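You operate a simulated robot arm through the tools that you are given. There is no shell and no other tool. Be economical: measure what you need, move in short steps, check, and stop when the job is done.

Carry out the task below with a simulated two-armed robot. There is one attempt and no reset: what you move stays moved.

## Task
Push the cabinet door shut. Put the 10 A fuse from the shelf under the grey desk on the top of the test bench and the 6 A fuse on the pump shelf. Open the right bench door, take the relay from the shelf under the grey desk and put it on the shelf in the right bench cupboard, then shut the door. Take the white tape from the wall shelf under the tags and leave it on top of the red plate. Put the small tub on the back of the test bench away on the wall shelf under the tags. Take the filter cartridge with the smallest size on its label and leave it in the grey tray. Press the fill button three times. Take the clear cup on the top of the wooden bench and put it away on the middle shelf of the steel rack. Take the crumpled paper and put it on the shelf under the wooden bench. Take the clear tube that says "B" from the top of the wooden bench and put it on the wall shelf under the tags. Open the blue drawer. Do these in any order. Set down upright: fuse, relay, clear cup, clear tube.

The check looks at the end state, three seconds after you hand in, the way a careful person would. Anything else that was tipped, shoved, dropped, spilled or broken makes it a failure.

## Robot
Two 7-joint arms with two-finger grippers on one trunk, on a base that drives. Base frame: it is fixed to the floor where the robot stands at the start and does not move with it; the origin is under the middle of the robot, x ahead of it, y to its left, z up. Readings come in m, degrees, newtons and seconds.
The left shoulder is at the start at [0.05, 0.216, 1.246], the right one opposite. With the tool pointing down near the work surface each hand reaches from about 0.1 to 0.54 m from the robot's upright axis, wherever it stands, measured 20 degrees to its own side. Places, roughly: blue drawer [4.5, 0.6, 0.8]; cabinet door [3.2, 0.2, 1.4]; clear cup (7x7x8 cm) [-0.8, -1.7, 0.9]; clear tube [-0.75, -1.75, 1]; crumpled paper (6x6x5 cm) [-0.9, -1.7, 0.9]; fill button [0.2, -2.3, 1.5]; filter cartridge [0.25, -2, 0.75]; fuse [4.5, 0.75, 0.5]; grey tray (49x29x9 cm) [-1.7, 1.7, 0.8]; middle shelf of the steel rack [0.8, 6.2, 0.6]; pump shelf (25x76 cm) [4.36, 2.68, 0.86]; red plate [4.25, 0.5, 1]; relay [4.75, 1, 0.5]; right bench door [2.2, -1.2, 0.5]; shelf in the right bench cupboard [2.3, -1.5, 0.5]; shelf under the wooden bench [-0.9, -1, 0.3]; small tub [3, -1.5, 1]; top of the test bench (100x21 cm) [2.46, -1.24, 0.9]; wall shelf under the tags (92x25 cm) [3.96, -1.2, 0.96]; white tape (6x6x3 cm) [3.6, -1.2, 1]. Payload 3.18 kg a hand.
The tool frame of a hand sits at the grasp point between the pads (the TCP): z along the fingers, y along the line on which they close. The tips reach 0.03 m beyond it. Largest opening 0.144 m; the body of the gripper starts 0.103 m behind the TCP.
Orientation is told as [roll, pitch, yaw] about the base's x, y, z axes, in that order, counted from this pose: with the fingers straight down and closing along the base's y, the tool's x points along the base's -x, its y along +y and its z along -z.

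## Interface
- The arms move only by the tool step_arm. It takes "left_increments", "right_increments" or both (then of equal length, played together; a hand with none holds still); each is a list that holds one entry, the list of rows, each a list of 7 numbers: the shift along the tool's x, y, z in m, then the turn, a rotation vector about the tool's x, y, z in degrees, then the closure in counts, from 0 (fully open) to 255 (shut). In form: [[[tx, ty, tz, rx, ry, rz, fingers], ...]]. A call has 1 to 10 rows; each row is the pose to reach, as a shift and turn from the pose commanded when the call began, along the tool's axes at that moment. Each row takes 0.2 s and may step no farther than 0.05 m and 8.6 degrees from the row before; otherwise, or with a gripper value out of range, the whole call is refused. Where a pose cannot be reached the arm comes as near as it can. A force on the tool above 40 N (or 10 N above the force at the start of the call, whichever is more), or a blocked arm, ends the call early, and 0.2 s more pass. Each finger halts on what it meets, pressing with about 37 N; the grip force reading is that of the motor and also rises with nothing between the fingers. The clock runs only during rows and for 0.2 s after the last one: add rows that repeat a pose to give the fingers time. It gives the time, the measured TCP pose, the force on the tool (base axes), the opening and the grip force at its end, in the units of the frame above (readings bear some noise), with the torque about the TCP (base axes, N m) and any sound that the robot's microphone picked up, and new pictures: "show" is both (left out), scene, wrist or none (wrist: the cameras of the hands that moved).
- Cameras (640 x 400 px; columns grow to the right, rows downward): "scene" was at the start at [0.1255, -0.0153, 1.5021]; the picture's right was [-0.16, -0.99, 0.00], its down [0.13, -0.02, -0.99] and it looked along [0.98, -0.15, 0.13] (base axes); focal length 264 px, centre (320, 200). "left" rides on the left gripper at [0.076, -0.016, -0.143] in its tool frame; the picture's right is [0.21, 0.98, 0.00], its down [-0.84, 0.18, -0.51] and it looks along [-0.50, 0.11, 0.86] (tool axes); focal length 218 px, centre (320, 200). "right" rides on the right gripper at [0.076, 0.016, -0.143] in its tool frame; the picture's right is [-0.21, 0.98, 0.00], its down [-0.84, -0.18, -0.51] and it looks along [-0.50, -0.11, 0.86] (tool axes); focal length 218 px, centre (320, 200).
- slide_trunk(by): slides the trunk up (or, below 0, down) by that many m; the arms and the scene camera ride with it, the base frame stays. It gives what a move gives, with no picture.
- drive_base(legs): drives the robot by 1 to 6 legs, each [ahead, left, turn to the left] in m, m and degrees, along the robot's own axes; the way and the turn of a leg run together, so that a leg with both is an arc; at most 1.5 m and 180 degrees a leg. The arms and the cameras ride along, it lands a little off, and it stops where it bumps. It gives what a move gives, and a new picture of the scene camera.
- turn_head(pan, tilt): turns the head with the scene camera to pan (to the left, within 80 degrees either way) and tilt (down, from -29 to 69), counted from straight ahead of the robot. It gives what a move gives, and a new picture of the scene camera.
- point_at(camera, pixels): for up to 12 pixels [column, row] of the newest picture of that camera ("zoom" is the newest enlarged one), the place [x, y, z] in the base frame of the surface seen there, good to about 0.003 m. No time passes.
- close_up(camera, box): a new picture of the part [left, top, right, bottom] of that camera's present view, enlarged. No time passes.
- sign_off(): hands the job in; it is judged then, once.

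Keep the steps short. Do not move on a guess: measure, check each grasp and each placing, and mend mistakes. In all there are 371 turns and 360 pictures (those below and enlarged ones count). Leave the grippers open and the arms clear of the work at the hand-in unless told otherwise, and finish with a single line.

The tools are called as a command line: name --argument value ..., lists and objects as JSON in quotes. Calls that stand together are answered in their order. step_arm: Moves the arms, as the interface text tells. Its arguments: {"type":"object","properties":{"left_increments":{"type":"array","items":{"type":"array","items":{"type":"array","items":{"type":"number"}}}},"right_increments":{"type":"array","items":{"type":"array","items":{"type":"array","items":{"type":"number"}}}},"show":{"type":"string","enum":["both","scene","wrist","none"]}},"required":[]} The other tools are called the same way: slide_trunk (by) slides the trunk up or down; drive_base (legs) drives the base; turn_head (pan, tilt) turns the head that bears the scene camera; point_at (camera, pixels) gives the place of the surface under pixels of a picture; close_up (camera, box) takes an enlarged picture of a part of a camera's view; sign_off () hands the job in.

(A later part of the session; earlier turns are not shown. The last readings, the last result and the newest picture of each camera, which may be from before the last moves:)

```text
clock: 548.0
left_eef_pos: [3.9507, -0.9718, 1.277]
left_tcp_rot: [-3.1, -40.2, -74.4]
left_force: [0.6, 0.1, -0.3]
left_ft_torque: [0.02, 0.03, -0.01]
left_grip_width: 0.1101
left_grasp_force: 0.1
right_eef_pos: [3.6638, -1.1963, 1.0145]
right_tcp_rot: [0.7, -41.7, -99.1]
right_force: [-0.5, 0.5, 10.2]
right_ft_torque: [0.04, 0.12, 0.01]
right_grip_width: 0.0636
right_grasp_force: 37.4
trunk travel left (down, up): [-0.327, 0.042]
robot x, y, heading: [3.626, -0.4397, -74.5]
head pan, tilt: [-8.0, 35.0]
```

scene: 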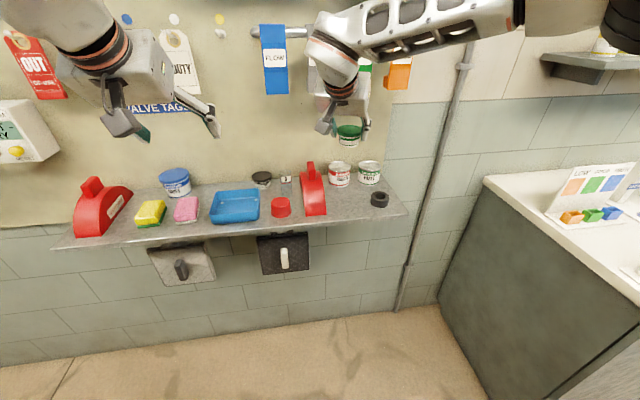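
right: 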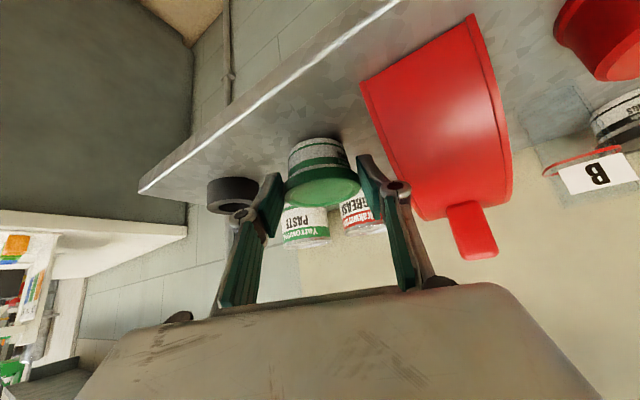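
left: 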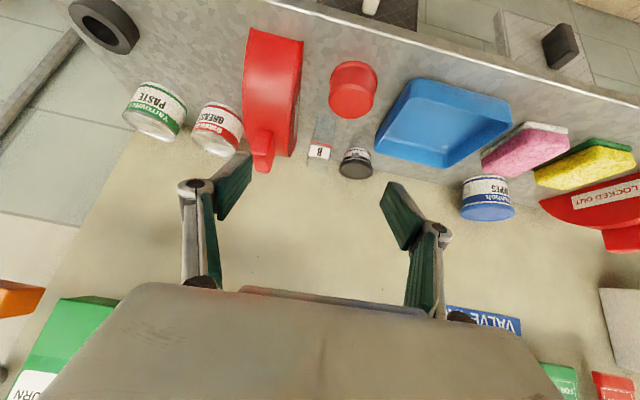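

Contact (10 N). Open to ~0.085 m and withdraw up/back.

step_arm --right_increments '[[[-0.001, 0, -0.0015, 0, 0, 0, 160], [-0.0015, 0, -0.002, 0, 0, 0, 110], [-0.0015, 0, -0.002, 0, 0, 0, 105], [-0.012, 0, -0.03, 0, 0, 0, 105], [-0.02, 0, -0.07, 0, 0, 0, 105], [-0.025, 0, -0.115, 0, 0, 0, 105], [-0.03, 0, -0.16, 0, 0, 0, 105]]]' --show "both"

```text
clock: 549.6
left_eef_pos: [3.9515, -0.9709, 1.2773]
left_tcp_rot: [-3.2, -40.1, -74.5]
left_force: [-0.4, 0.7, 0.6]
left_ft_torque: [0.01, 0.02, 0.03]
left_grip_width: 0.1102
left_grasp_force: 0.0
right_eef_pos: [3.6772, -1.1112, 1.1527]
right_tcp_rot: [0.6, -41.4, -99.0]
right_force: [0.0, 0.7, -0.9]
right_ft_torque: [0.01, 0.04, -0.03]
right_grip_width: 0.0847
right_grasp_force: 0.1
trunk travel left (down, up): [-0.327, 0.042]
robot x, y, heading: [3.6265, -0.442, -74.7]
head pan, tilt: [-8.0, 35.0]
```

scene: 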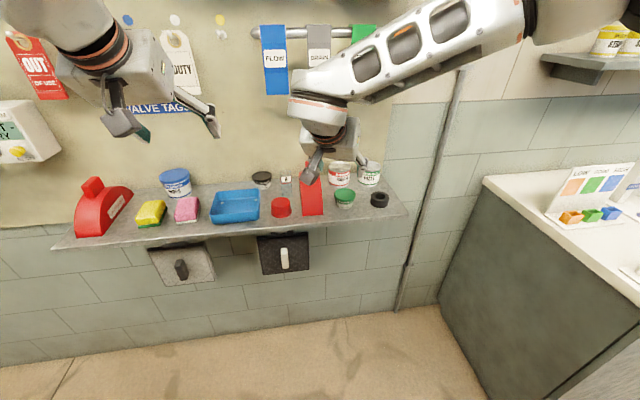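
right: 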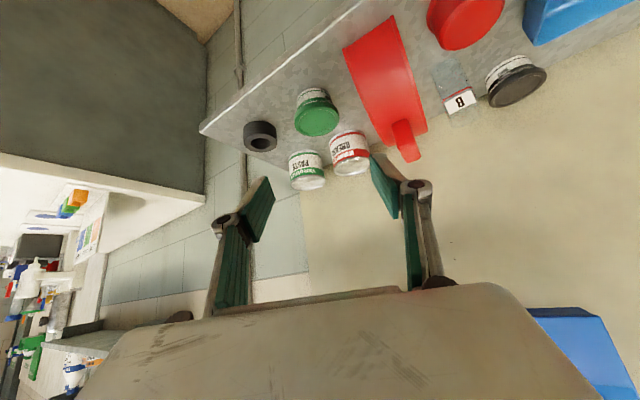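

The tub is on the shelf. I must be sparing with pictures. Next the cabinet door: tuck both hands, right fist closed and more horizontal.

step_arm --left_increments '[[[0.015, 0, -0.021, 0, 0, 0, 60], [0.03, 0, -0.042, 0, 0, 0, 60], [0.045, 0, -0.063, 0, 0, 0, 60], [0.06, 0, -0.084, 0, 0, 0, 60], [0.075, 0, -0.105, 0, 0, 0, 60], [0.09, 0, -0.126, 0, 0, 0, 60], [0.105, 0, -0.147, 0, 0, 0, 60], [0.121, 0, -0.167, 0, 0, 0, 60]]]' --right_increments '[[[0.006, 0, -0.022, -2, -3, -2.25, 150], [0.012, 0, -0.044, -4, -6, -4.5, 200], [0.017, 0, -0.066, -6, -9, -6.75, 255], [0.023, 0, -0.088, -8, -12, -9, 255], [0.029, 0, -0.11, -10, -15, -11.25, 255], [0.035, 0, -0.132, -12, -18, -13.5, 255], [0.041, 0, -0.154, -14, -21, -15.75, 255], [0.046, 0, -0.174, -16, -24, -18, 255]]]' --show "none"

drive_base --legs '[[0.0, -0.65, 0], [0, 0, 76], [0, 0, 76]]'

```text
clock: 551.4
left_eef_pos: [3.9064, -0.7766, 1.3255]
left_tcp_rot: [-3.2, -40.2, -74.4]
left_force: [-0.3, 0.7, 0.3]
left_ft_torque: [0.01, 0.02, 0.02]
left_grip_width: 0.11
left_grasp_force: 0.1
right_eef_pos: [3.6977, -0.9657, 1.2543]
right_tcp_rot: [-10.3, -64.6, -65.8]
right_force: [-0.1, 0.2, 0.3]
right_ft_torque: [-0.01, -0.01, 0.04]
right_grip_width: 0.0002
right_grasp_force: 30.8
trunk travel left (down, up): [-0.327, 0.042]
robot x, y, heading: [3.6263, -0.4442, -74.6]
head pan, tilt: [-8.0, 35.0]
```

```text
clock: 564.0
left_eef_pos: [2.9297, -0.1838, 1.3257]
left_tcp_rot: [-3.1, -40.3, 76.5]
left_force: [-0.1, -0.3, -0.7]
left_ft_torque: [-0.02, -0.01, 0.02]
left_grip_width: 0.1098
left_grasp_force: 0.1
right_eef_pos: [3.2035, -0.1196, 1.2539]
right_tcp_rot: [-10.2, -64.5, 85.1]
right_force: [0.0, 0.1, -0.7]
right_ft_torque: [0.01, 0.03, 0.02]
right_grip_width: 0.0002
right_grasp_force: 30.8
trunk travel left (down, up): [-0.327, 0.042]
robot x, y, heading: [3.0124, -0.6132, 76.3]
head pan, tilt: [-8.0, 35.0]
```

scene: 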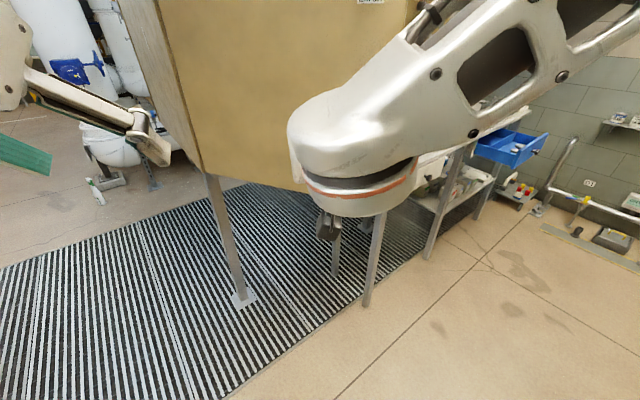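

turn_head --pan 8 --tilt 0

```text
clock: 565.0
left_eef_pos: [2.929, -0.1836, 1.3261]
left_tcp_rot: [-3.1, -40.1, 76.5]
left_force: [-0.1, -0.1, -0.4]
left_ft_torque: [0.0, -0.01, -0.01]
left_grip_width: 0.1104
left_grasp_force: 0.1
right_eef_pos: [3.2045, -0.1187, 1.2543]
right_tcp_rot: [-10.3, -64.3, 85.1]
right_force: [-1.1, 0.6, 0.3]
right_ft_torque: [-0.01, 0.03, 0.02]
right_grip_width: 0.0
right_grasp_force: 30.3
trunk travel left (down, up): [-0.327, 0.042]
robot x, y, heading: [3.0115, -0.61, 76.5]
head pan, tilt: [8.0, 0.0]
```

scene: 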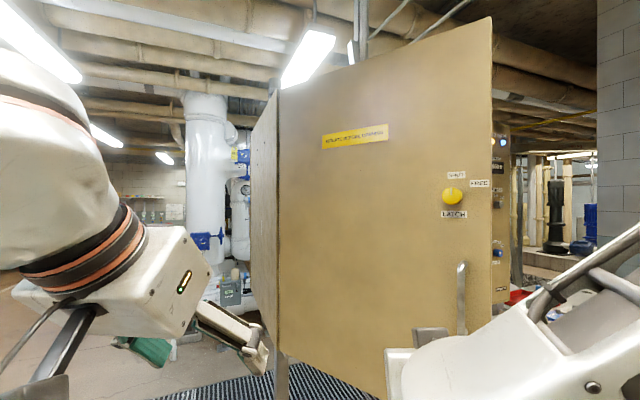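

point_at --camera "scene" --pixels '[[285, 200], [262, 200], [480, 150], [400, 250], [453, 195], [461, 290], [430, 270], [300, 300], [488, 100], [253, 250]]'

close_up --camera "scene" --box '[400, 140, 520, 290]'

```text
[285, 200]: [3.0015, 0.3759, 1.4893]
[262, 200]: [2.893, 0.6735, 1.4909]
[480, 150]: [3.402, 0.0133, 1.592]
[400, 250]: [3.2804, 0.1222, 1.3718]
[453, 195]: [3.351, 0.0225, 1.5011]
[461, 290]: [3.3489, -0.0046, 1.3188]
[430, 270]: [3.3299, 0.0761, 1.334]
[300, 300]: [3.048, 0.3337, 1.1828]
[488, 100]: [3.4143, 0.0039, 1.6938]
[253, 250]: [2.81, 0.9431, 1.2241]
```

```text
2.67 times, centred on (460, 215) of scene
```

zoom: 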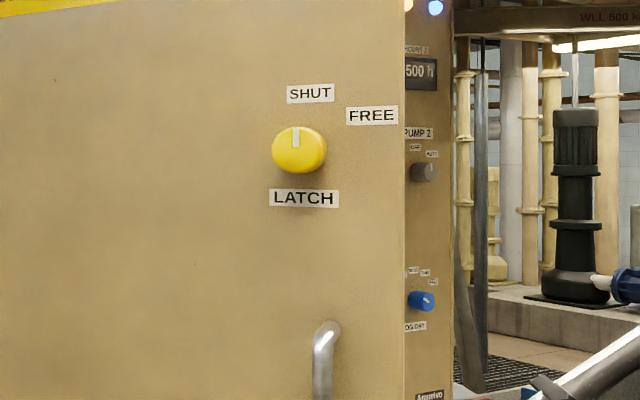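

The latch dial points up to "SHUT"; hinge at (2.995,0.382), door open ≈59°. Extend the right fist, then push by driving ahead.

step_arm --right_increments '[[[-0.017, -0.006, 0.036, 0, 0, 0, 255], [-0.034, -0.012, 0.072, 0, 0, 0, 255], [-0.051, -0.018, 0.108, 0, 0, 0, 255], [-0.068, -0.024, 0.144, 0, 0, 0, 255], [-0.085, -0.03, 0.179, 0, 0, 0, 255]]]' --show "none"

drive_base --legs '[[0.2, 0, 0]]'

```text
clock: 566.2
left_eef_pos: [2.9296, -0.1831, 1.3261]
left_tcp_rot: [-3.2, -40.1, 76.5]
left_force: [0.7, -0.3, -0.8]
left_ft_torque: [0.01, 0.02, -0.03]
left_grip_width: 0.11
left_grasp_force: 0.0
right_eef_pos: [3.2826, 0.0661, 1.255]
right_tcp_rot: [-10.2, -64.5, 85.1]
right_force: [1.0, -0.3, -0.6]
right_ft_torque: [0.03, 0.04, -0.01]
right_grip_width: 0.0002
right_grasp_force: 30.7
trunk travel left (down, up): [-0.327, 0.042]
robot x, y, heading: [3.0104, -0.6171, 76.2]
head pan, tilt: [8.0, 0.0]
```

```text
clock: 567.8
left_eef_pos: [2.9765, 0.008, 1.3246]
left_tcp_rot: [-3.0, -40.2, 76.4]
left_force: [0.1, 0.6, -0.8]
left_ft_torque: [-0.01, -0.02, 0.01]
left_grip_width: 0.1103
left_grasp_force: 0.1
right_eef_pos: [3.3303, 0.2568, 1.2565]
right_tcp_rot: [-10.3, -64.5, 85.0]
right_force: [0.4, 0.8, -0.6]
right_ft_torque: [0.01, -0.02, 0.01]
right_grip_width: 0.0001
right_grasp_force: 30.3
trunk travel left (down, up): [-0.327, 0.042]
robot x, y, heading: [3.0583, -0.4275, 76.3]
head pan, tilt: [8.0, 0.0]
```

scene: 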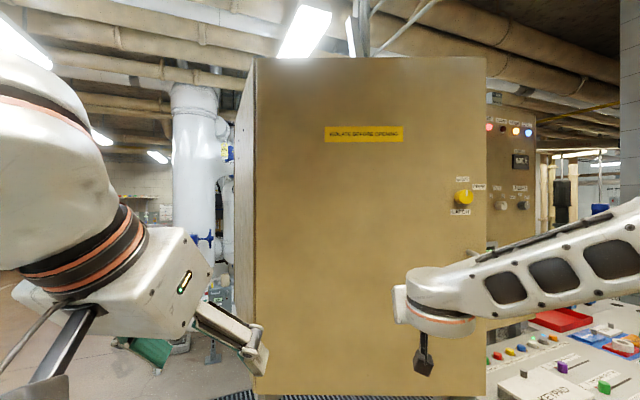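

The door swings. Drive 0.17 m more.

drive_base --legs '[[0.17, 0, 0]]'

```text
clock: 569.3
left_eef_pos: [3.0165, 0.1745, 1.3252]
left_tcp_rot: [-3.1, -40.2, 76.4]
left_force: [-0.2, 0.8, -0.9]
left_ft_torque: [-0.01, 0.0, -0.02]
left_grip_width: 0.1102
left_grasp_force: 0.1
right_eef_pos: [3.3706, 0.4242, 1.2568]
right_tcp_rot: [-10.3, -64.5, 85.0]
right_force: [1.1, 0.4, -0.9]
right_ft_torque: [0.01, -0.01, 0.01]
right_grip_width: 0.0001
right_grasp_force: 31.3
trunk travel left (down, up): [-0.327, 0.042]
robot x, y, heading: [3.0982, -0.2549, 76.3]
head pan, tilt: [8.0, 0.0]
```

scene: 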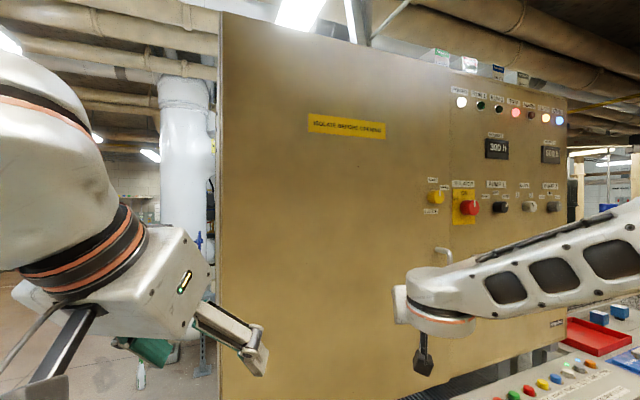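

Almost closed. Push the last centimetres with the arm, watching force.

step_arm --right_increments '[[[-0.006, 0.002, 0.014, 0, 0, 0, 255], [-0.013, 0.004, 0.027, 0, 0, 0, 255], [-0.019, 0.006, 0.041, 0, 0, 0, 255], [-0.026, 0.008, 0.054, 0, 0, 0, 255]]]' --show "none"

turn_head --pan -25 --tilt 0

```text
clock: 570.3
left_eef_pos: [3.0174, 0.1741, 1.3248]
left_tcp_rot: [-3.1, -40.1, 76.3]
left_force: [0.7, 0.8, 0.6]
left_ft_torque: [0.0, 0.02, -0.02]
left_grip_width: 0.1102
left_grasp_force: 0.1
right_eef_pos: [3.3758, 0.4826, 1.256]
right_tcp_rot: [-10.3, -64.5, 85.0]
right_force: [-0.3, 0.4, 0.3]
right_ft_torque: [-0.02, 0.01, -0.01]
right_grip_width: 0.0001
right_grasp_force: 31.0
trunk travel left (down, up): [-0.327, 0.042]
robot x, y, heading: [3.0984, -0.2515, 76.1]
head pan, tilt: [8.0, 0.0]
```

```text
clock: 571.3
left_eef_pos: [3.0168, 0.1742, 1.3261]
left_tcp_rot: [-3.1, -40.2, 76.3]
left_force: [1.7, -0.6, -0.3]
left_ft_torque: [-0.03, -0.03, 0.01]
left_grip_width: 0.1101
left_grasp_force: 0.2
right_eef_pos: [3.3767, 0.482, 1.2556]
right_tcp_rot: [-10.3, -64.5, 85.0]
right_force: [0.7, -0.1, 0.5]
right_ft_torque: [-0.03, -0.03, -0.02]
right_grip_width: 0.0002
right_grasp_force: 30.5
trunk travel left (down, up): [-0.327, 0.042]
robot x, y, heading: [3.1017, -0.2544, 76.3]
head pan, tilt: [-25.0, 0.0]
```

scene: 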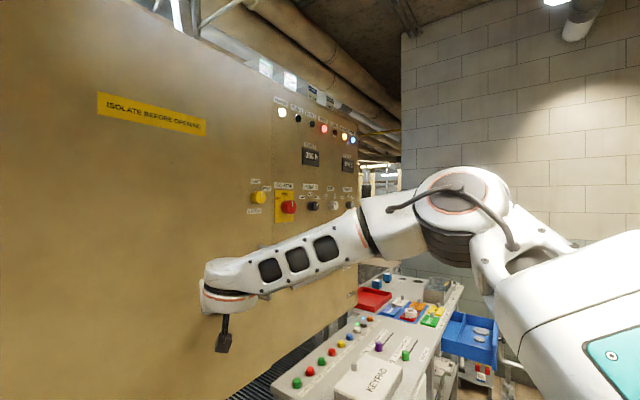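

point_at --camera "scene" --pixels '[[60, 150], [150, 150], [235, 130], [262, 120], [290, 150], [272, 240], [250, 230], [320, 240]]'

```text
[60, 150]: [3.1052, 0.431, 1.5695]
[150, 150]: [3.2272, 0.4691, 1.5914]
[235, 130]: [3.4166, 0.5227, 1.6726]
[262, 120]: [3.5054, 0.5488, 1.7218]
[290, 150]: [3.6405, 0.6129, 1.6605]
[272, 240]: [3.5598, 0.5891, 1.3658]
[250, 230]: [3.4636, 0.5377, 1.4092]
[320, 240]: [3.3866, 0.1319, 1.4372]
```

Door is aligned with the console (16.4°). Push 3 cm more to be sure it is seated.

step_arm --right_increments '[[[-0.006, 0.002, 0.011, 0, 0, 0, 255], [-0.011, 0.004, 0.022, 0, 0, 0, 255], [-0.017, 0.006, 0.034, 0, 0, 0, 255]]]' --show "none"

point_at --camera "scene" --pixels '[[262, 120]]'

```text
clock: 571.7
left_eef_pos: [3.0181, 0.1679, 1.3259]
left_tcp_rot: [-3.0, -40.4, 76.3]
left_force: [0.4, -0.4, -1.0]
left_ft_torque: [-0.01, 0.0, 0.03]
left_grip_width: 0.11
left_grasp_force: 0.1
right_eef_pos: [3.3775, 0.4847, 1.2583]
right_tcp_rot: [-9.7, -64.1, 84.3]
right_force: [0.0, -34.3, 6.5]
right_ft_torque: [0.17, 0.03, 0.09]
right_grip_width: 0.0002
right_grasp_force: 30.7
trunk travel left (down, up): [-0.327, 0.042]
robot x, y, heading: [3.0996, -0.2534, 76.3]
head pan, tilt: [-25.0, 0.0]
stopped in row 2 (right hand): the force on the tool passed its limit at 56 N (the readings are from after the stop); the commanded pose is now the measured one
```

```text
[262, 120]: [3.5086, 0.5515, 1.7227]
```

Seated firmly (56 N). The door is shut. Now go around the cabinet to the back of the desk: tuck the right hand and drive.

step_arm --right_increments '[[[0.021, 0, -0.045, 0, 0, 0, 255], [0.042, 0, -0.09, 0, 0, 0, 200], [0.063, 0, -0.135, 0, 0, 0, 100], [0.084, 0, -0.18, 0, 0, 0, 100], [0.105, 0, -0.225, 0, 0, 0, 100], [0.126, 0, -0.27, 0, 0, 0, 100]]]' --show "none"

drive_base --legs '[[-0.35, 0, 0], [0, 0, 90], [0.8, 0, 0], [0, 0, -75], [1.3, 0, 0]]'

```text
clock: 573.1
left_eef_pos: [3.0163, 0.173, 1.326]
left_tcp_rot: [-3.2, -40.3, 76.3]
left_force: [0.6, -0.5, 0.2]
left_ft_torque: [0.05, -0.03, 0.02]
left_grip_width: 0.1102
left_grasp_force: 0.0
right_eef_pos: [3.3013, 0.2046, 1.2566]
right_tcp_rot: [-9.8, -64.0, 84.4]
right_force: [1.0, -0.2, 0.4]
right_ft_torque: [0.01, 0.04, 0.02]
right_grip_width: 0.0877
right_grasp_force: 0.0
trunk travel left (down, up): [-0.327, 0.042]
robot x, y, heading: [3.0996, -0.2556, 76.4]
head pan, tilt: [-25.0, 0.0]
```

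```text
clock: 592.6
left_eef_pos: [1.9751, 1.2793, 1.326]
left_tcp_rot: [-3.2, -40.2, 92.9]
left_force: [-0.5, 0.4, 0.5]
left_ft_torque: [-0.04, 0.0, -0.01]
left_grip_width: 0.1102
left_grasp_force: 0.1
right_eef_pos: [2.2386, 1.3904, 1.2567]
right_tcp_rot: [-9.9, -63.9, 101.0]
right_force: [0.7, -0.4, -0.5]
right_ft_torque: [-0.02, 0.01, 0.0]
right_grip_width: 0.0876
right_grasp_force: 0.1
trunk travel left (down, up): [-0.327, 0.042]
robot x, y, heading: [2.1755, 0.8946, 92.8]
head pan, tilt: [-25.0, 0.0]
```

scene: 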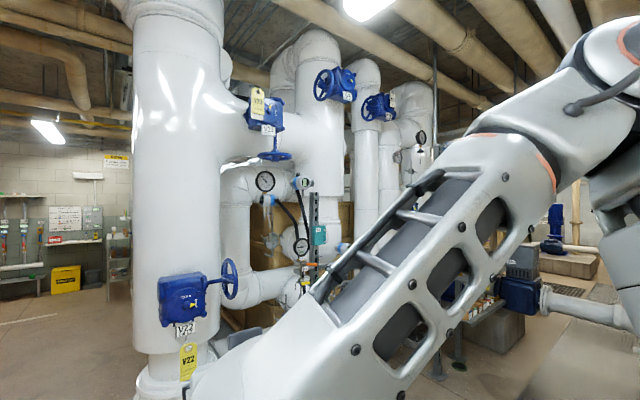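

point_at --camera "scene" --pixels '[[160, 360], [230, 280], [320, 240], [270, 155], [515, 290], [480, 320], [560, 360], [600, 310]]'

drive_base --legs '[[0, 0, -78]]'

```text
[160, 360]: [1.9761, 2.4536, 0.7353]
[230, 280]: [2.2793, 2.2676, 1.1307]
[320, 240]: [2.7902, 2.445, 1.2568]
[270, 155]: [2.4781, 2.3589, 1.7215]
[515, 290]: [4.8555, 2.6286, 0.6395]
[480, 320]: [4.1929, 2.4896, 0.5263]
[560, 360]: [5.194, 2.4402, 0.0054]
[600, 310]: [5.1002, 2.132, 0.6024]
```

```text
clock: 596.4
left_eef_pos: [2.5169, 1.1607, 1.3256]
left_tcp_rot: [-3.2, -40.3, 13.9]
left_force: [-0.5, -1.6, 0.2]
left_ft_torque: [-0.01, 0.04, 0.01]
left_grip_width: 0.1101
left_grasp_force: 0.2
right_eef_pos: [2.6753, 0.9217, 1.2568]
right_tcp_rot: [-9.9, -63.9, 22.2]
right_force: [-0.5, 0.1, 0.2]
right_ft_torque: [-0.02, 0.0, 0.03]
right_grip_width: 0.0876
right_grasp_force: 0.1
trunk travel left (down, up): [-0.327, 0.042]
robot x, y, heading: [2.173, 0.8907, 14.1]
head pan, tilt: [-25.0, 0.0]
```

scene: 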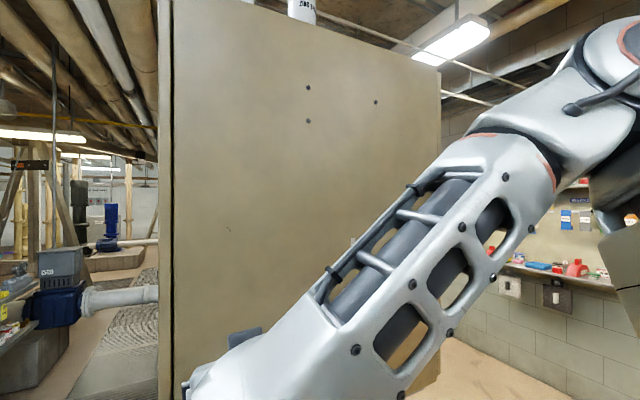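

Lane to the desk's back is y≈1.7. Drive: sidestep left, ahead, then turn to face the desk's back.

drive_base --legs '[[0, 0.8, 0], [1.3, -0.2, 0], [1.25, -0.2, 0], [0, 0, -87.5]]'

slide_trunk --by -0.28

turn_head --pan 0 --tilt 35

```text
clock: 619.5
left_eef_pos: [4.8338, 1.6189, 1.3254]
left_tcp_rot: [-3.0, -40.1, -70.8]
left_force: [-0.3, 0.3, -1.2]
left_ft_torque: [0.05, 0.02, -0.01]
left_grip_width: 0.1102
left_grasp_force: 0.1
right_eef_pos: [4.6104, 1.4377, 1.2558]
right_tcp_rot: [-9.9, -64.0, -62.7]
right_force: [-0.6, 0.8, -0.2]
right_ft_torque: [0.04, 0.0, 0.0]
right_grip_width: 0.0876
right_grasp_force: 0.0
trunk travel left (down, up): [-0.327, 0.042]
robot x, y, heading: [4.5338, 1.9337, -71.0]
head pan, tilt: [-25.0, 0.0]
```

scene: 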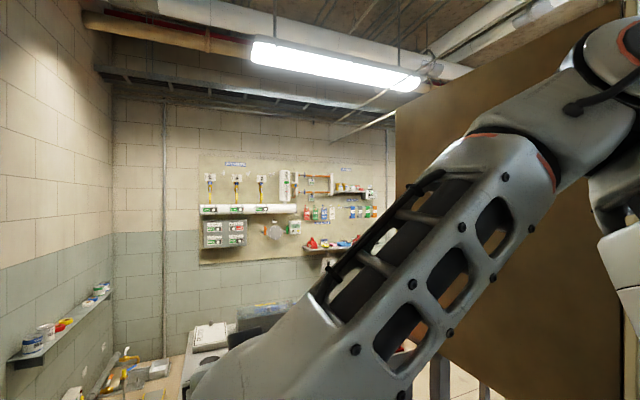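

```text
clock: 622.3
left_eef_pos: [4.8336, 1.6199, 1.0461]
left_tcp_rot: [-3.0, -40.3, -70.8]
left_force: [0.1, -0.2, 0.6]
left_ft_torque: [0.02, 0.0, 0.0]
left_grip_width: 0.1102
left_grasp_force: 0.0
right_eef_pos: [4.6232, 1.402, 0.8648]
right_tcp_rot: [-6.5, -47.1, -65.5]
right_force: [0.4, -0.4, 0.2]
right_ft_torque: [-0.02, -0.02, 0.02]
right_grip_width: 0.0874
right_grasp_force: 0.1
trunk travel left (down, up): [-0.047, 0.322]
robot x, y, heading: [4.5317, 1.935, -70.8]
head pan, tilt: [-25.0, 0.0]
```

```text
clock: 623.3
left_eef_pos: [4.8337, 1.6189, 1.046]
left_tcp_rot: [-3.1, -40.2, -70.9]
left_force: [-0.1, 0.1, 0.3]
left_ft_torque: [-0.01, -0.01, 0.02]
left_grip_width: 0.1102
left_grasp_force: 0.1
right_eef_pos: [4.6228, 1.4021, 0.8629]
right_tcp_rot: [-6.4, -47.1, -65.6]
right_force: [-0.3, -0.3, -0.3]
right_ft_torque: [-0.02, -0.01, 0.01]
right_grip_width: 0.0877
right_grasp_force: 0.1
trunk travel left (down, up): [-0.047, 0.322]
robot x, y, heading: [4.5323, 1.937, -70.9]
head pan, tilt: [0.0, 35.0]
```

scene: 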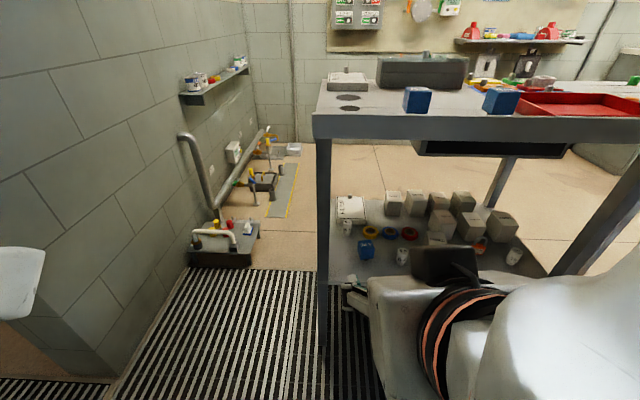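

Clear view from behind: relay (366,250), 6 A (402,256), 10 A (513,255). Zoom once and measure.

close_up --camera "scene" --box '[330, 180, 540, 290]'

point_at --camera "scene" --pixels '[[366, 244], [366, 255], [402, 250], [402, 260], [398, 256], [407, 256], [513, 250], [514, 260], [340, 280], [440, 250], [340, 120], [347, 229]]'

```text
3.05 times, centred on (435, 235) of scene
```

zoom: 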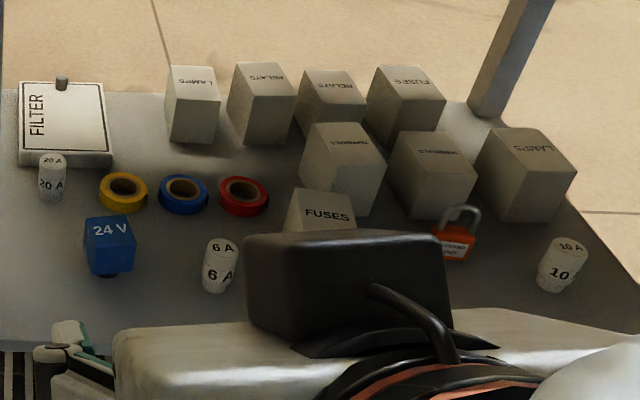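

```text
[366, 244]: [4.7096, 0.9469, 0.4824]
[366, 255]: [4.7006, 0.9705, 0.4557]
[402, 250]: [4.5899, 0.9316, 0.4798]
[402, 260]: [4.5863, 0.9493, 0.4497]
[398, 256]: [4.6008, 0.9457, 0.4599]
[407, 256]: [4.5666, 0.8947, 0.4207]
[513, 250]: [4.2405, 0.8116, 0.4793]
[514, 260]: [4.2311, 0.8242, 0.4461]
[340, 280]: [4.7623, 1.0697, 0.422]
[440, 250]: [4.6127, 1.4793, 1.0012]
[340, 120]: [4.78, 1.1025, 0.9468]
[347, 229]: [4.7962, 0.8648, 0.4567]
```

Lower and extend the right hand to shelf height outside the desk.

step_arm --right_increments '[[[0.015, -0.002, 0.042, -0.2, 0.7, 0.4, 100], [0.031, -0.003, 0.084, -0.3, 1.4, 0.9, 100], [0.047, -0.005, 0.126, -0.5, 2.1, 1.3, 100], [0.062, -0.007, 0.168, -0.7, 2.8, 1.8, 100], [0.078, -0.008, 0.21, -0.9, 3.5, 2.2, 100], [0.094, -0.01, 0.251, -1, 4.2, 2.6, 100], [0.109, -0.012, 0.293, -1.2, 4.9, 3.1, 100], [0.125, -0.014, 0.335, -1.4, 5.6, 3.5, 100], [0.14, -0.015, 0.377, -1.5, 6.3, 4, 100], [0.156, -0.017, 0.419, -1.7, 7, 4.4, 100]]]' --show "wrist"

```text
clock: 625.5
left_eef_pos: [4.8345, 1.6177, 1.0441]
left_tcp_rot: [-3.1, -40.1, -70.8]
left_force: [0.8, -0.6, 0.1]
left_ft_torque: [0.0, -0.01, 0.0]
left_grip_width: 0.11
left_grasp_force: 0.1
right_eef_pos: [4.6565, 1.1905, 0.4689]
right_tcp_rot: [-0.4, -39.7, -72.1]
right_force: [-0.1, 0.0, 0.3]
right_ft_torque: [-0.04, 0.02, 0.02]
right_grip_width: 0.0874
right_grasp_force: 0.1
right hand out of reach, approached as far as the arm can: row 8, 9, 10
trunk travel left (down, up): [-0.047, 0.322]
robot x, y, heading: [4.5321, 1.9376, -70.8]
head pan, tilt: [0.0, 35.0]
```

right: 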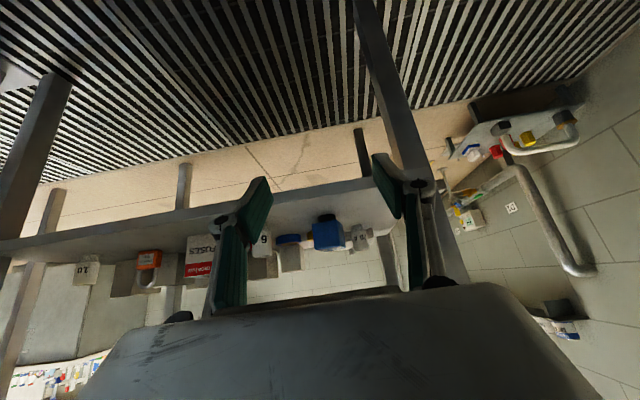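

Aligned. Drive right 0.148 and ahead 0.16, then look.

drive_base --legs '[[0, -0.148, 0], [0.15, 0, 0]]'

step_arm --right_increments '[[[0.004, 0, 0.005, 0, 0, 0, 110]]]' --show "wrist"

```text
clock: 628.4
left_eef_pos: [4.7438, 1.4285, 1.0448]
left_tcp_rot: [-3.1, -40.1, -70.7]
left_force: [-0.3, -1.2, 0.6]
left_ft_torque: [0.01, 0.0, -0.02]
left_grip_width: 0.1101
left_grasp_force: 0.0
right_eef_pos: [4.5675, 1.001, 0.4721]
right_tcp_rot: [-0.5, -39.7, -72.0]
right_force: [0.1, -0.1, -0.3]
right_ft_torque: [-0.02, 0.01, -0.01]
right_grip_width: 0.0876
right_grasp_force: 0.0
trunk travel left (down, up): [-0.047, 0.322]
robot x, y, heading: [4.4423, 1.7456, -70.7]
head pan, tilt: [0.0, 35.0]
```

scene: 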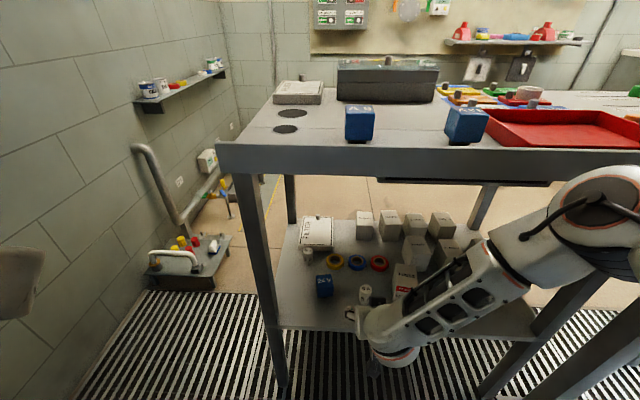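

```text
clock: 628.8
left_eef_pos: [4.7446, 1.4302, 1.0447]
left_tcp_rot: [-3.2, -40.2, -70.7]
left_force: [-0.8, 0.1, 0.6]
left_ft_torque: [0.0, 0.02, -0.01]
left_grip_width: 0.1099
left_grasp_force: 0.1
right_eef_pos: [4.5681, 1.001, 0.4651]
right_tcp_rot: [-0.5, -39.5, -72.1]
right_force: [0.3, -0.2, -0.9]
right_ft_torque: [0.03, 0.01, 0.02]
right_grip_width: 0.0818
right_grasp_force: 0.1
trunk travel left (down, up): [-0.047, 0.322]
robot x, y, heading: [4.4422, 1.7457, -70.8]
head pan, tilt: [0.0, 35.0]
```

right: 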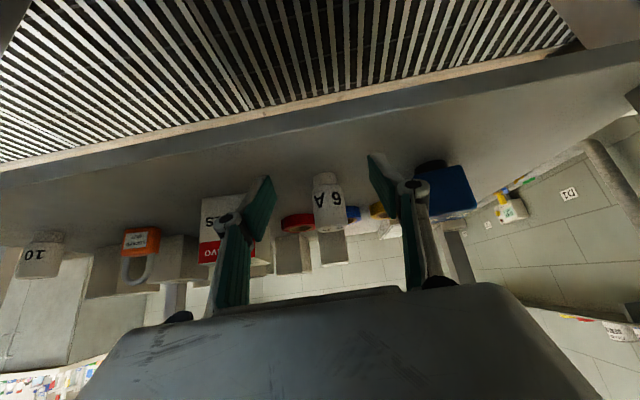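

Narrow the opening to 0.05 (a FUSES box is close) and advance 6 cm level.

step_arm --right_increments '[[[0, 0.002, 0, 0, 0, 0, 165], [-0.016, 0.003, 0.013, 0, 0, 0, 165], [-0.032, 0.003, 0.026, 0, 0, 0, 165], [-0.047, 0.003, 0.0385, 0, 0, 0, 165]]]' --show "wrist"

```text
clock: 629.8
left_eef_pos: [4.7455, 1.4301, 1.0456]
left_tcp_rot: [-3.2, -40.3, -70.7]
left_force: [0.6, -0.2, -0.8]
left_ft_torque: [-0.03, 0.0, -0.01]
left_grip_width: 0.1096
left_grasp_force: 0.0
right_eef_pos: [4.5897, 0.9442, 0.4658]
right_tcp_rot: [-0.4, -39.7, -72.1]
right_force: [0.0, -0.1, 0.3]
right_ft_torque: [0.01, -0.02, 0.02]
right_grip_width: 0.0507
right_grasp_force: 0.1
trunk travel left (down, up): [-0.047, 0.322]
robot x, y, heading: [4.4445, 1.7433, -70.9]
head pan, tilt: [0.0, 35.0]
```

right: 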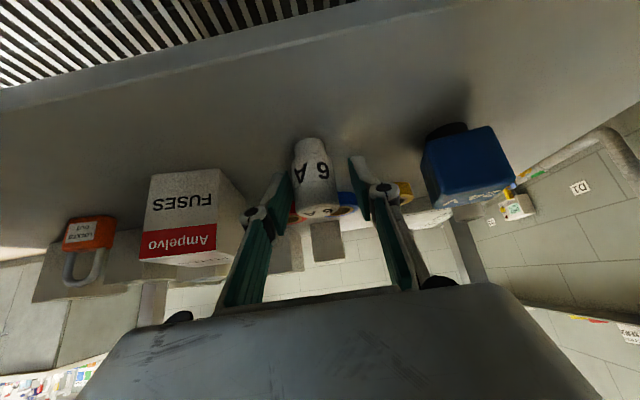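

Fuse 6 A is between the pads. Close, then lift 4 cm and pull out with the base.

step_arm --right_increments '[[[0, 0, 0, 0, 0, 0, 240], [0, 0, 0, 0, 0, 0, 240], [0, 0, 0, 0, 0, 0, 240], [-0.014, 0, -0.017, 0, 0, 0, 240], [-0.028, 0, -0.033, 0, 0, 0, 240]]]' --show "wrist"

```text
clock: 631.0
left_eef_pos: [4.745, 1.4291, 1.0448]
left_tcp_rot: [-3.0, -40.1, -70.7]
left_force: [0.5, 0.1, 0.3]
left_ft_torque: [0.0, -0.03, 0.01]
left_grip_width: 0.1103
left_grasp_force: 0.1
right_eef_pos: [4.5917, 0.9438, 0.509]
right_tcp_rot: [-0.4, -39.7, -72.0]
right_force: [-0.2, -0.2, -0.6]
right_ft_torque: [-0.02, 0.01, 0.01]
right_grip_width: 0.0326
right_grasp_force: 36.7
trunk travel left (down, up): [-0.047, 0.322]
robot x, y, heading: [4.444, 1.7413, -70.6]
head pan, tilt: [0.0, 35.0]
```

right: 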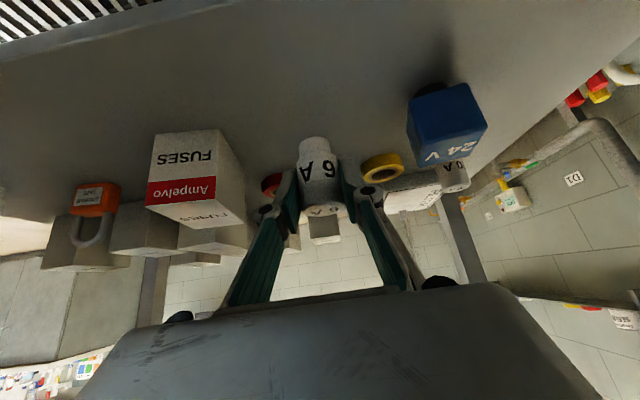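

6 A fuse held. Back out 0.25, then raise the hand and trunk.

drive_base --legs '[[-0.25, 0, 0]]'

step_arm --right_increments '[[[-0.0025, 0, -0.0495, 0, 0, 0, 240], [-0.005, 0, -0.099, 0, 0, 0, 240], [-0.0075, 0, -0.148, 0, 0, 0, 240], [-0.01, 0, -0.197, 0, 0, 0, 240], [-0.0125, 0, -0.246, 0, 0, 0, 240], [-0.015, 0, -0.295, 0, 0, 0, 240], [-0.0175, 0, -0.344, 0, 0, 0, 240], [-0.02, 0, -0.393, 0, 0, 0, 240], [-0.0225, 0, -0.442, 0, 0, 0, 240], [-0.025, 0, -0.49, 0, 0, 0, 240]]]' --show "none"

slide_trunk --by 0.2

```text
clock: 632.8
left_eef_pos: [4.6634, 1.6615, 1.0461]
left_tcp_rot: [-3.0, -40.2, -70.7]
left_force: [0.4, -0.8, 0.3]
left_ft_torque: [0.0, 0.03, 0.01]
left_grip_width: 0.1102
left_grasp_force: 0.0
right_eef_pos: [4.51, 1.1741, 0.5091]
right_tcp_rot: [-0.5, -39.8, -72.0]
right_force: [0.2, 0.1, -0.5]
right_ft_torque: [0.01, -0.01, 0.0]
right_grip_width: 0.0325
right_grasp_force: 36.9
trunk travel left (down, up): [-0.047, 0.322]
robot x, y, heading: [4.3649, 1.9735, -70.9]
head pan, tilt: [0.0, 35.0]
```

scene: 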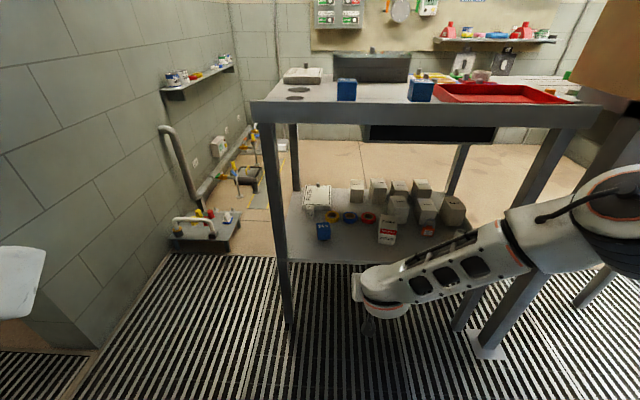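

```text
clock: 635.0
left_eef_pos: [4.6642, 1.6591, 1.0419]
left_tcp_rot: [-3.0, -39.7, -70.7]
left_force: [0.1, -0.1, -0.3]
left_ft_torque: [0.06, -0.01, -0.02]
left_grip_width: 0.11
left_grasp_force: 0.0
right_eef_pos: [4.4141, 1.4492, 0.8856]
right_tcp_rot: [-1.1, -37.8, -73.1]
right_force: [-0.6, -0.5, -0.6]
right_ft_torque: [0.06, -0.04, 0.06]
right_grip_width: 0.0328
right_grasp_force: 37.0
trunk travel left (down, up): [-0.047, 0.322]
robot x, y, heading: [4.3636, 1.9739, -70.7]
head pan, tilt: [0.0, 35.0]
```

```text
clock: 637.2
left_eef_pos: [4.6647, 1.6611, 1.2439]
left_tcp_rot: [-3.2, -40.1, -70.6]
left_force: [-0.1, -0.4, -0.7]
left_ft_torque: [-0.01, -0.03, -0.03]
left_grip_width: 0.1101
left_grasp_force: 0.1
right_eef_pos: [4.4241, 1.4559, 1.1016]
right_tcp_rot: [-0.5, -39.7, -72.1]
right_force: [-0.2, 0.6, -0.6]
right_ft_torque: [-0.02, -0.01, -0.03]
right_grip_width: 0.033
right_grasp_force: 37.4
trunk travel left (down, up): [-0.247, 0.122]
robot x, y, heading: [4.3625, 1.975, -70.6]
head pan, tilt: [0.0, 35.0]
```

Move forward 0.15 and turn around to face the pump shelf.

drive_base --legs '[[0.17, 0, 0], [0, 0, -90], [0, 0, -90]]'

```text
clock: 646.2
left_eef_pos: [4.1065, 2.1198, 1.2449]
left_tcp_rot: [-3.1, -40.2, 111.5]
left_force: [0.2, -0.9, -0.2]
left_ft_torque: [0.0, -0.01, -0.02]
left_grip_width: 0.1103
left_grasp_force: 0.0
right_eef_pos: [4.338, 2.3358, 1.1027]
right_tcp_rot: [-0.4, -39.8, 110.1]
right_force: [0.8, 0.2, -1.3]
right_ft_torque: [0.0, 0.01, -0.04]
right_grip_width: 0.0329
right_grasp_force: 37.3
trunk travel left (down, up): [-0.247, 0.122]
robot x, y, heading: [4.4187, 1.817, 111.4]
head pan, tilt: [0.0, 35.0]
```

scene: 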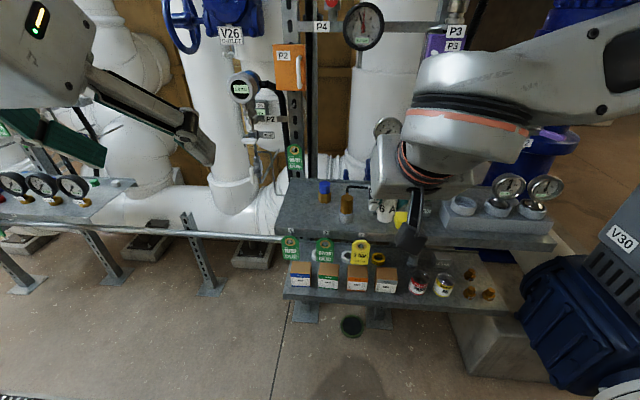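

close_up --camera "scene" --box '[265, 160, 565, 260]'

point_at --camera "scene" --pixels '[[290, 222], [285, 236], [548, 246], [315, 215], [375, 225], [298, 190], [346, 215], [300, 205], [360, 228], [427, 228]]'

```text
2.13 times, centred on (415, 210) of scene
```

zoom: 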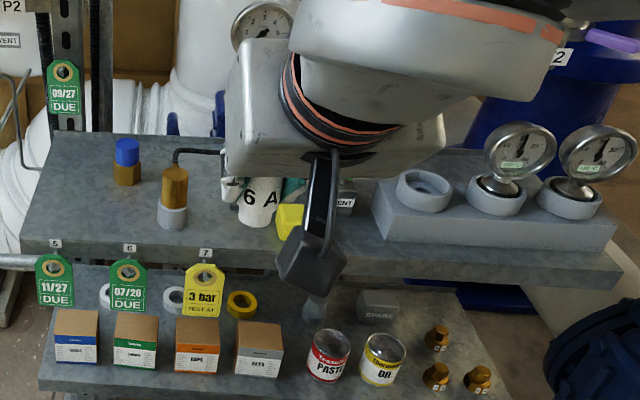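

```text
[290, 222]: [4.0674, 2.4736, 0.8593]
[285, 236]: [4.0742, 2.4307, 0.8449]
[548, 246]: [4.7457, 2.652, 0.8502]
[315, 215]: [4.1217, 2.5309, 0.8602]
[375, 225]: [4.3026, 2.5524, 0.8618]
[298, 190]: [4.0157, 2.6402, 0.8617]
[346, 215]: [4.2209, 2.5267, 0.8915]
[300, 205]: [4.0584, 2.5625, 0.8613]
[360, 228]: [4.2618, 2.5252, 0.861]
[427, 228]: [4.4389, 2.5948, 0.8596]
```

Free spot on the pump shelf at (4.295,2.545), z 0.861. Drive 0.2 ahead and lower.

drive_base --legs '[[0.2, -0.036, -1]]'

step_arm --right_increments '[[[0.029, 0, 0.035, 0, 0, 0, 240], [0.058, 0, 0.07, 0, 0, 0, 240], [0.086, 0, 0.104, 0, 0, 0, 240], [0.108, 0, 0.131, 0, 0, 0, 240]]]' --show "wrist"

```text
clock: 647.8
left_eef_pos: [4.073, 2.3247, 1.2456]
left_tcp_rot: [-3.0, -40.1, 110.6]
left_force: [0.8, 0.0, -0.8]
left_ft_torque: [-0.03, 0.01, 0.01]
left_grip_width: 0.1102
left_grasp_force: 0.1
right_eef_pos: [4.3088, 2.5352, 1.1019]
right_tcp_rot: [-0.4, -39.7, 109.3]
right_force: [-0.4, -0.2, -0.7]
right_ft_torque: [-0.03, 0.01, 0.01]
right_grip_width: 0.0329
right_grasp_force: 36.3
trunk travel left (down, up): [-0.247, 0.122]
robot x, y, heading: [4.3819, 2.0156, 110.7]
head pan, tilt: [0.0, 35.0]
```

scene: 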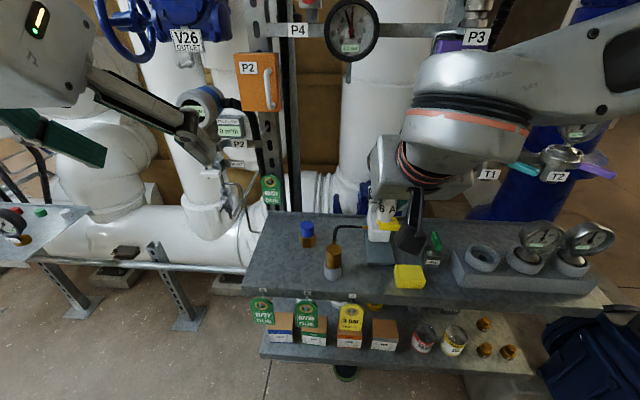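

```text
clock: 648.8
left_eef_pos: [4.0735, 2.3246, 1.2458]
left_tcp_rot: [-3.1, -39.9, 110.7]
left_force: [-0.9, 0.3, 0.1]
left_ft_torque: [-0.01, -0.02, 0.0]
left_grip_width: 0.1101
left_grasp_force: 0.0
right_eef_pos: [4.3097, 2.5354, 0.9328]
right_tcp_rot: [-0.4, -39.9, 109.4]
right_force: [0.8, 0.2, -0.3]
right_ft_torque: [-0.02, 0.0, -0.02]
right_grip_width: 0.0329
right_grasp_force: 36.5
trunk travel left (down, up): [-0.247, 0.122]
robot x, y, heading: [4.38, 2.0097, 110.7]
head pan, tilt: [0.0, 35.0]
```

right: 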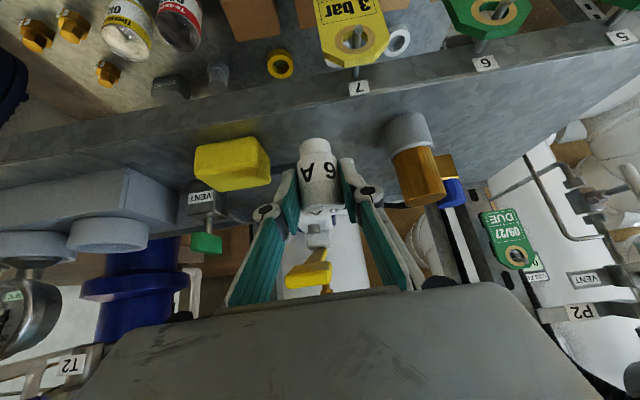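

point_at --camera "right" --pixels '[[315, 130], [290, 140], [345, 140], [316, 145], [318, 225], [270, 165], [385, 150], [310, 240]]'

```text
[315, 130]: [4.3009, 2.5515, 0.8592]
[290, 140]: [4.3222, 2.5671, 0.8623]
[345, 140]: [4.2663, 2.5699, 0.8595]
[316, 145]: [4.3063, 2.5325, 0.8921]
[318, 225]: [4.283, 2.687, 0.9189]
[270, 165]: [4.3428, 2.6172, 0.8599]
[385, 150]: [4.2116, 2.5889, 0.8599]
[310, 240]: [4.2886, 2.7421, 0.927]
```

Clear below. Lower to contact and release.

step_arm --right_increments '[[[0.008, 0, 0.01, 0, 0, 0, 240], [0.014, 0, 0.017, 0, 0, 0, 240], [0.0165, 0, 0.02, 0, 0, 0, 240], [0.0185, 0, 0.022, 0, 0, 0, 240]]]' --show "none"

```text
clock: 649.8
left_eef_pos: [4.0741, 2.3222, 1.2476]
left_tcp_rot: [-3.0, -40.3, 110.5]
left_force: [-0.3, -0.5, -0.2]
left_ft_torque: [0.0, -0.01, 0.0]
left_grip_width: 0.1101
left_grasp_force: 0.0
right_eef_pos: [4.3092, 2.5362, 0.9067]
right_tcp_rot: [-0.3, -40.0, 109.1]
right_force: [3.6, -2.0, 18.8]
right_ft_torque: [-0.03, -0.16, 0.01]
right_grip_width: 0.0328
right_grasp_force: 37.1
trunk travel left (down, up): [-0.247, 0.122]
robot x, y, heading: [4.3808, 2.0141, 110.5]
head pan, tilt: [0.0, 35.0]
```

Contact (19 N). Release and withdraw horizontally back, then up.

step_arm --right_increments '[[[-0.002, 0, -0.002, 0, 0, 0, 190], [-0.002, 0, -0.002, 0, 0, 0, 160], [-0.002, 0, -0.002, 0, 0, 0, 150], [0.01, 0, -0.02, 0, 0, 0, 150], [0.025, 0, -0.05, 0, 0, 0, 150], [0.03, 0, -0.09, 0, 0, 0, 120], [0.02, 0, -0.135, 0, 0, 0, 100], [0.01, 0, -0.18, 0, 0, 0, 100]]]' --show "wrist"

```text
clock: 651.6
left_eef_pos: [4.0736, 2.3229, 1.2471]
left_tcp_rot: [-3.0, -40.4, 110.7]
left_force: [0.6, -0.6, 0.3]
left_ft_torque: [0.01, 0.04, 0.0]
left_grip_width: 0.1102
left_grasp_force: 0.0
right_eef_pos: [4.3264, 2.4247, 1.0413]
right_tcp_rot: [-0.6, -39.8, 109.2]
right_force: [-0.6, -0.5, -0.5]
right_ft_torque: [0.03, 0.02, -0.01]
right_grip_width: 0.0876
right_grasp_force: 0.1
right hand out of reach, approached as far as the arm can: row 6, 7, 8
trunk travel left (down, up): [-0.247, 0.122]
robot x, y, heading: [4.3833, 2.018, 110.7]
head pan, tilt: [0.0, 35.0]
```

right: 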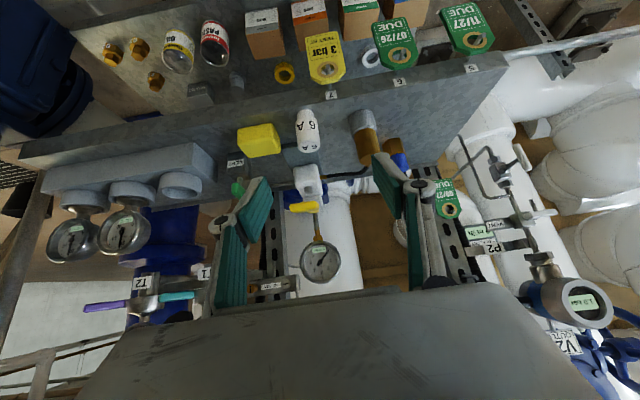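

6 A fuse stands on the pump shelf. Go back to the desk: back off, turn around, lower the trunk.

drive_base --legs '[[-0.2, 0, 0], [0, 0, 90], [0, 0, 86]]'

slide_trunk --by -0.2

```text
clock: 660.9
left_eef_pos: [4.7596, 1.5175, 1.2461]
left_tcp_rot: [-3.3, -40.2, -69.4]
left_force: [0.0, 0.5, -0.4]
left_ft_torque: [0.0, -0.01, -0.02]
left_grip_width: 0.1101
left_grasp_force: 0.0
right_eef_pos: [4.5068, 1.418, 1.0413]
right_tcp_rot: [-0.6, -39.7, -70.8]
right_force: [0.4, -0.1, -0.8]
right_ft_torque: [-0.03, 0.01, 0.02]
right_grip_width: 0.0873
right_grasp_force: 0.1
trunk travel left (down, up): [-0.247, 0.122]
robot x, y, heading: [4.4535, 1.8278, -69.4]
head pan, tilt: [0.0, 35.0]
```

scene: 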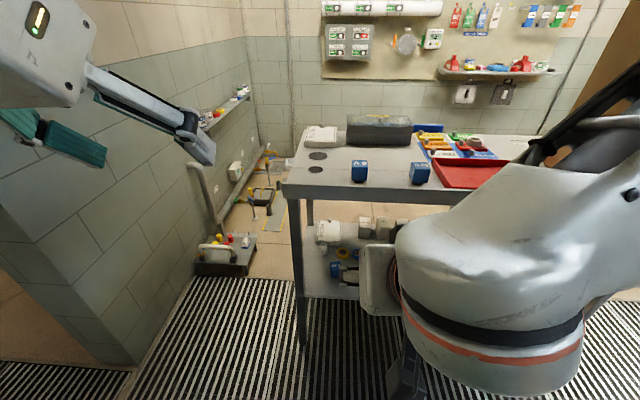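

```text
clock: 663.0
left_eef_pos: [4.7592, 1.5196, 1.0464]
left_tcp_rot: [-3.2, -40.3, -69.4]
left_force: [-0.4, 0.0, -0.3]
left_ft_torque: [-0.02, 0.01, -0.02]
left_grip_width: 0.1103
left_grasp_force: 0.0
right_eef_pos: [4.5009, 1.436, 0.6581]
right_tcp_rot: [-1.4, -3.8, -70.5]
right_force: [0.3, 0.3, 0.3]
right_ft_torque: [-0.03, 0.0, 0.02]
right_grip_width: 0.0877
right_grasp_force: 0.1
trunk travel left (down, up): [-0.047, 0.322]
robot x, y, heading: [4.4486, 1.8244, -69.1]
head pan, tilt: [0.0, 35.0]
```

Re-pose the right hand: forward, down to shelf height, pitch −40°.

step_arm --right_increments '[[[-0.039, -0.004, 0.026, 0, -4.5, 0, 90], [-0.078, -0.008, 0.053, 0, -9, 0, 90], [-0.117, -0.011, 0.079, 0, -13.5, 0, 90], [-0.155, -0.015, 0.106, 0, -18, 0, 90], [-0.194, -0.019, 0.132, 0, -22.5, 0, 90], [-0.233, -0.023, 0.158, 0, -27, 0, 90], [-0.272, -0.026, 0.185, 0, -31.5, 0, 90], [-0.311, -0.03, 0.205, 0, -36, 0, 90]]]' --show "wrist"

```text
clock: 664.8
left_eef_pos: [4.7603, 1.5178, 1.0455]
left_tcp_rot: [-3.0, -40.2, -69.6]
left_force: [-0.4, -0.4, 0.4]
left_ft_torque: [-0.07, 0.01, 0.0]
left_grip_width: 0.11
left_grasp_force: 0.0
right_eef_pos: [4.5881, 1.1134, 0.4782]
right_tcp_rot: [-2.2, -39.2, -69.3]
right_force: [-0.3, -0.5, -0.2]
right_ft_torque: [0.0, 0.01, 0.02]
right_grip_width: 0.0929
right_grasp_force: 0.1
right hand out of reach, approached as far as the arm can: row 8
trunk travel left (down, up): [-0.047, 0.322]
robot x, y, heading: [4.4521, 1.8261, -69.5]
head pan, tilt: [0.0, 35.0]
```

right: 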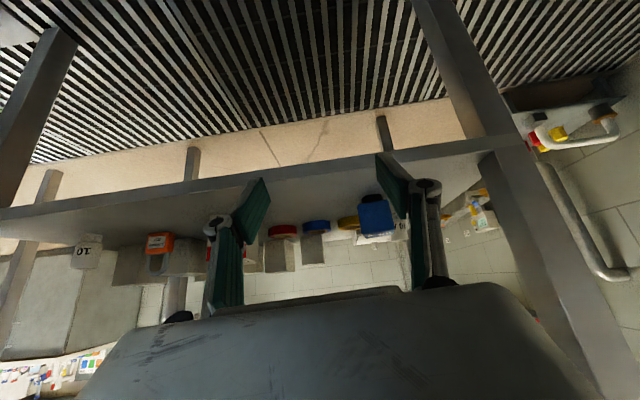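

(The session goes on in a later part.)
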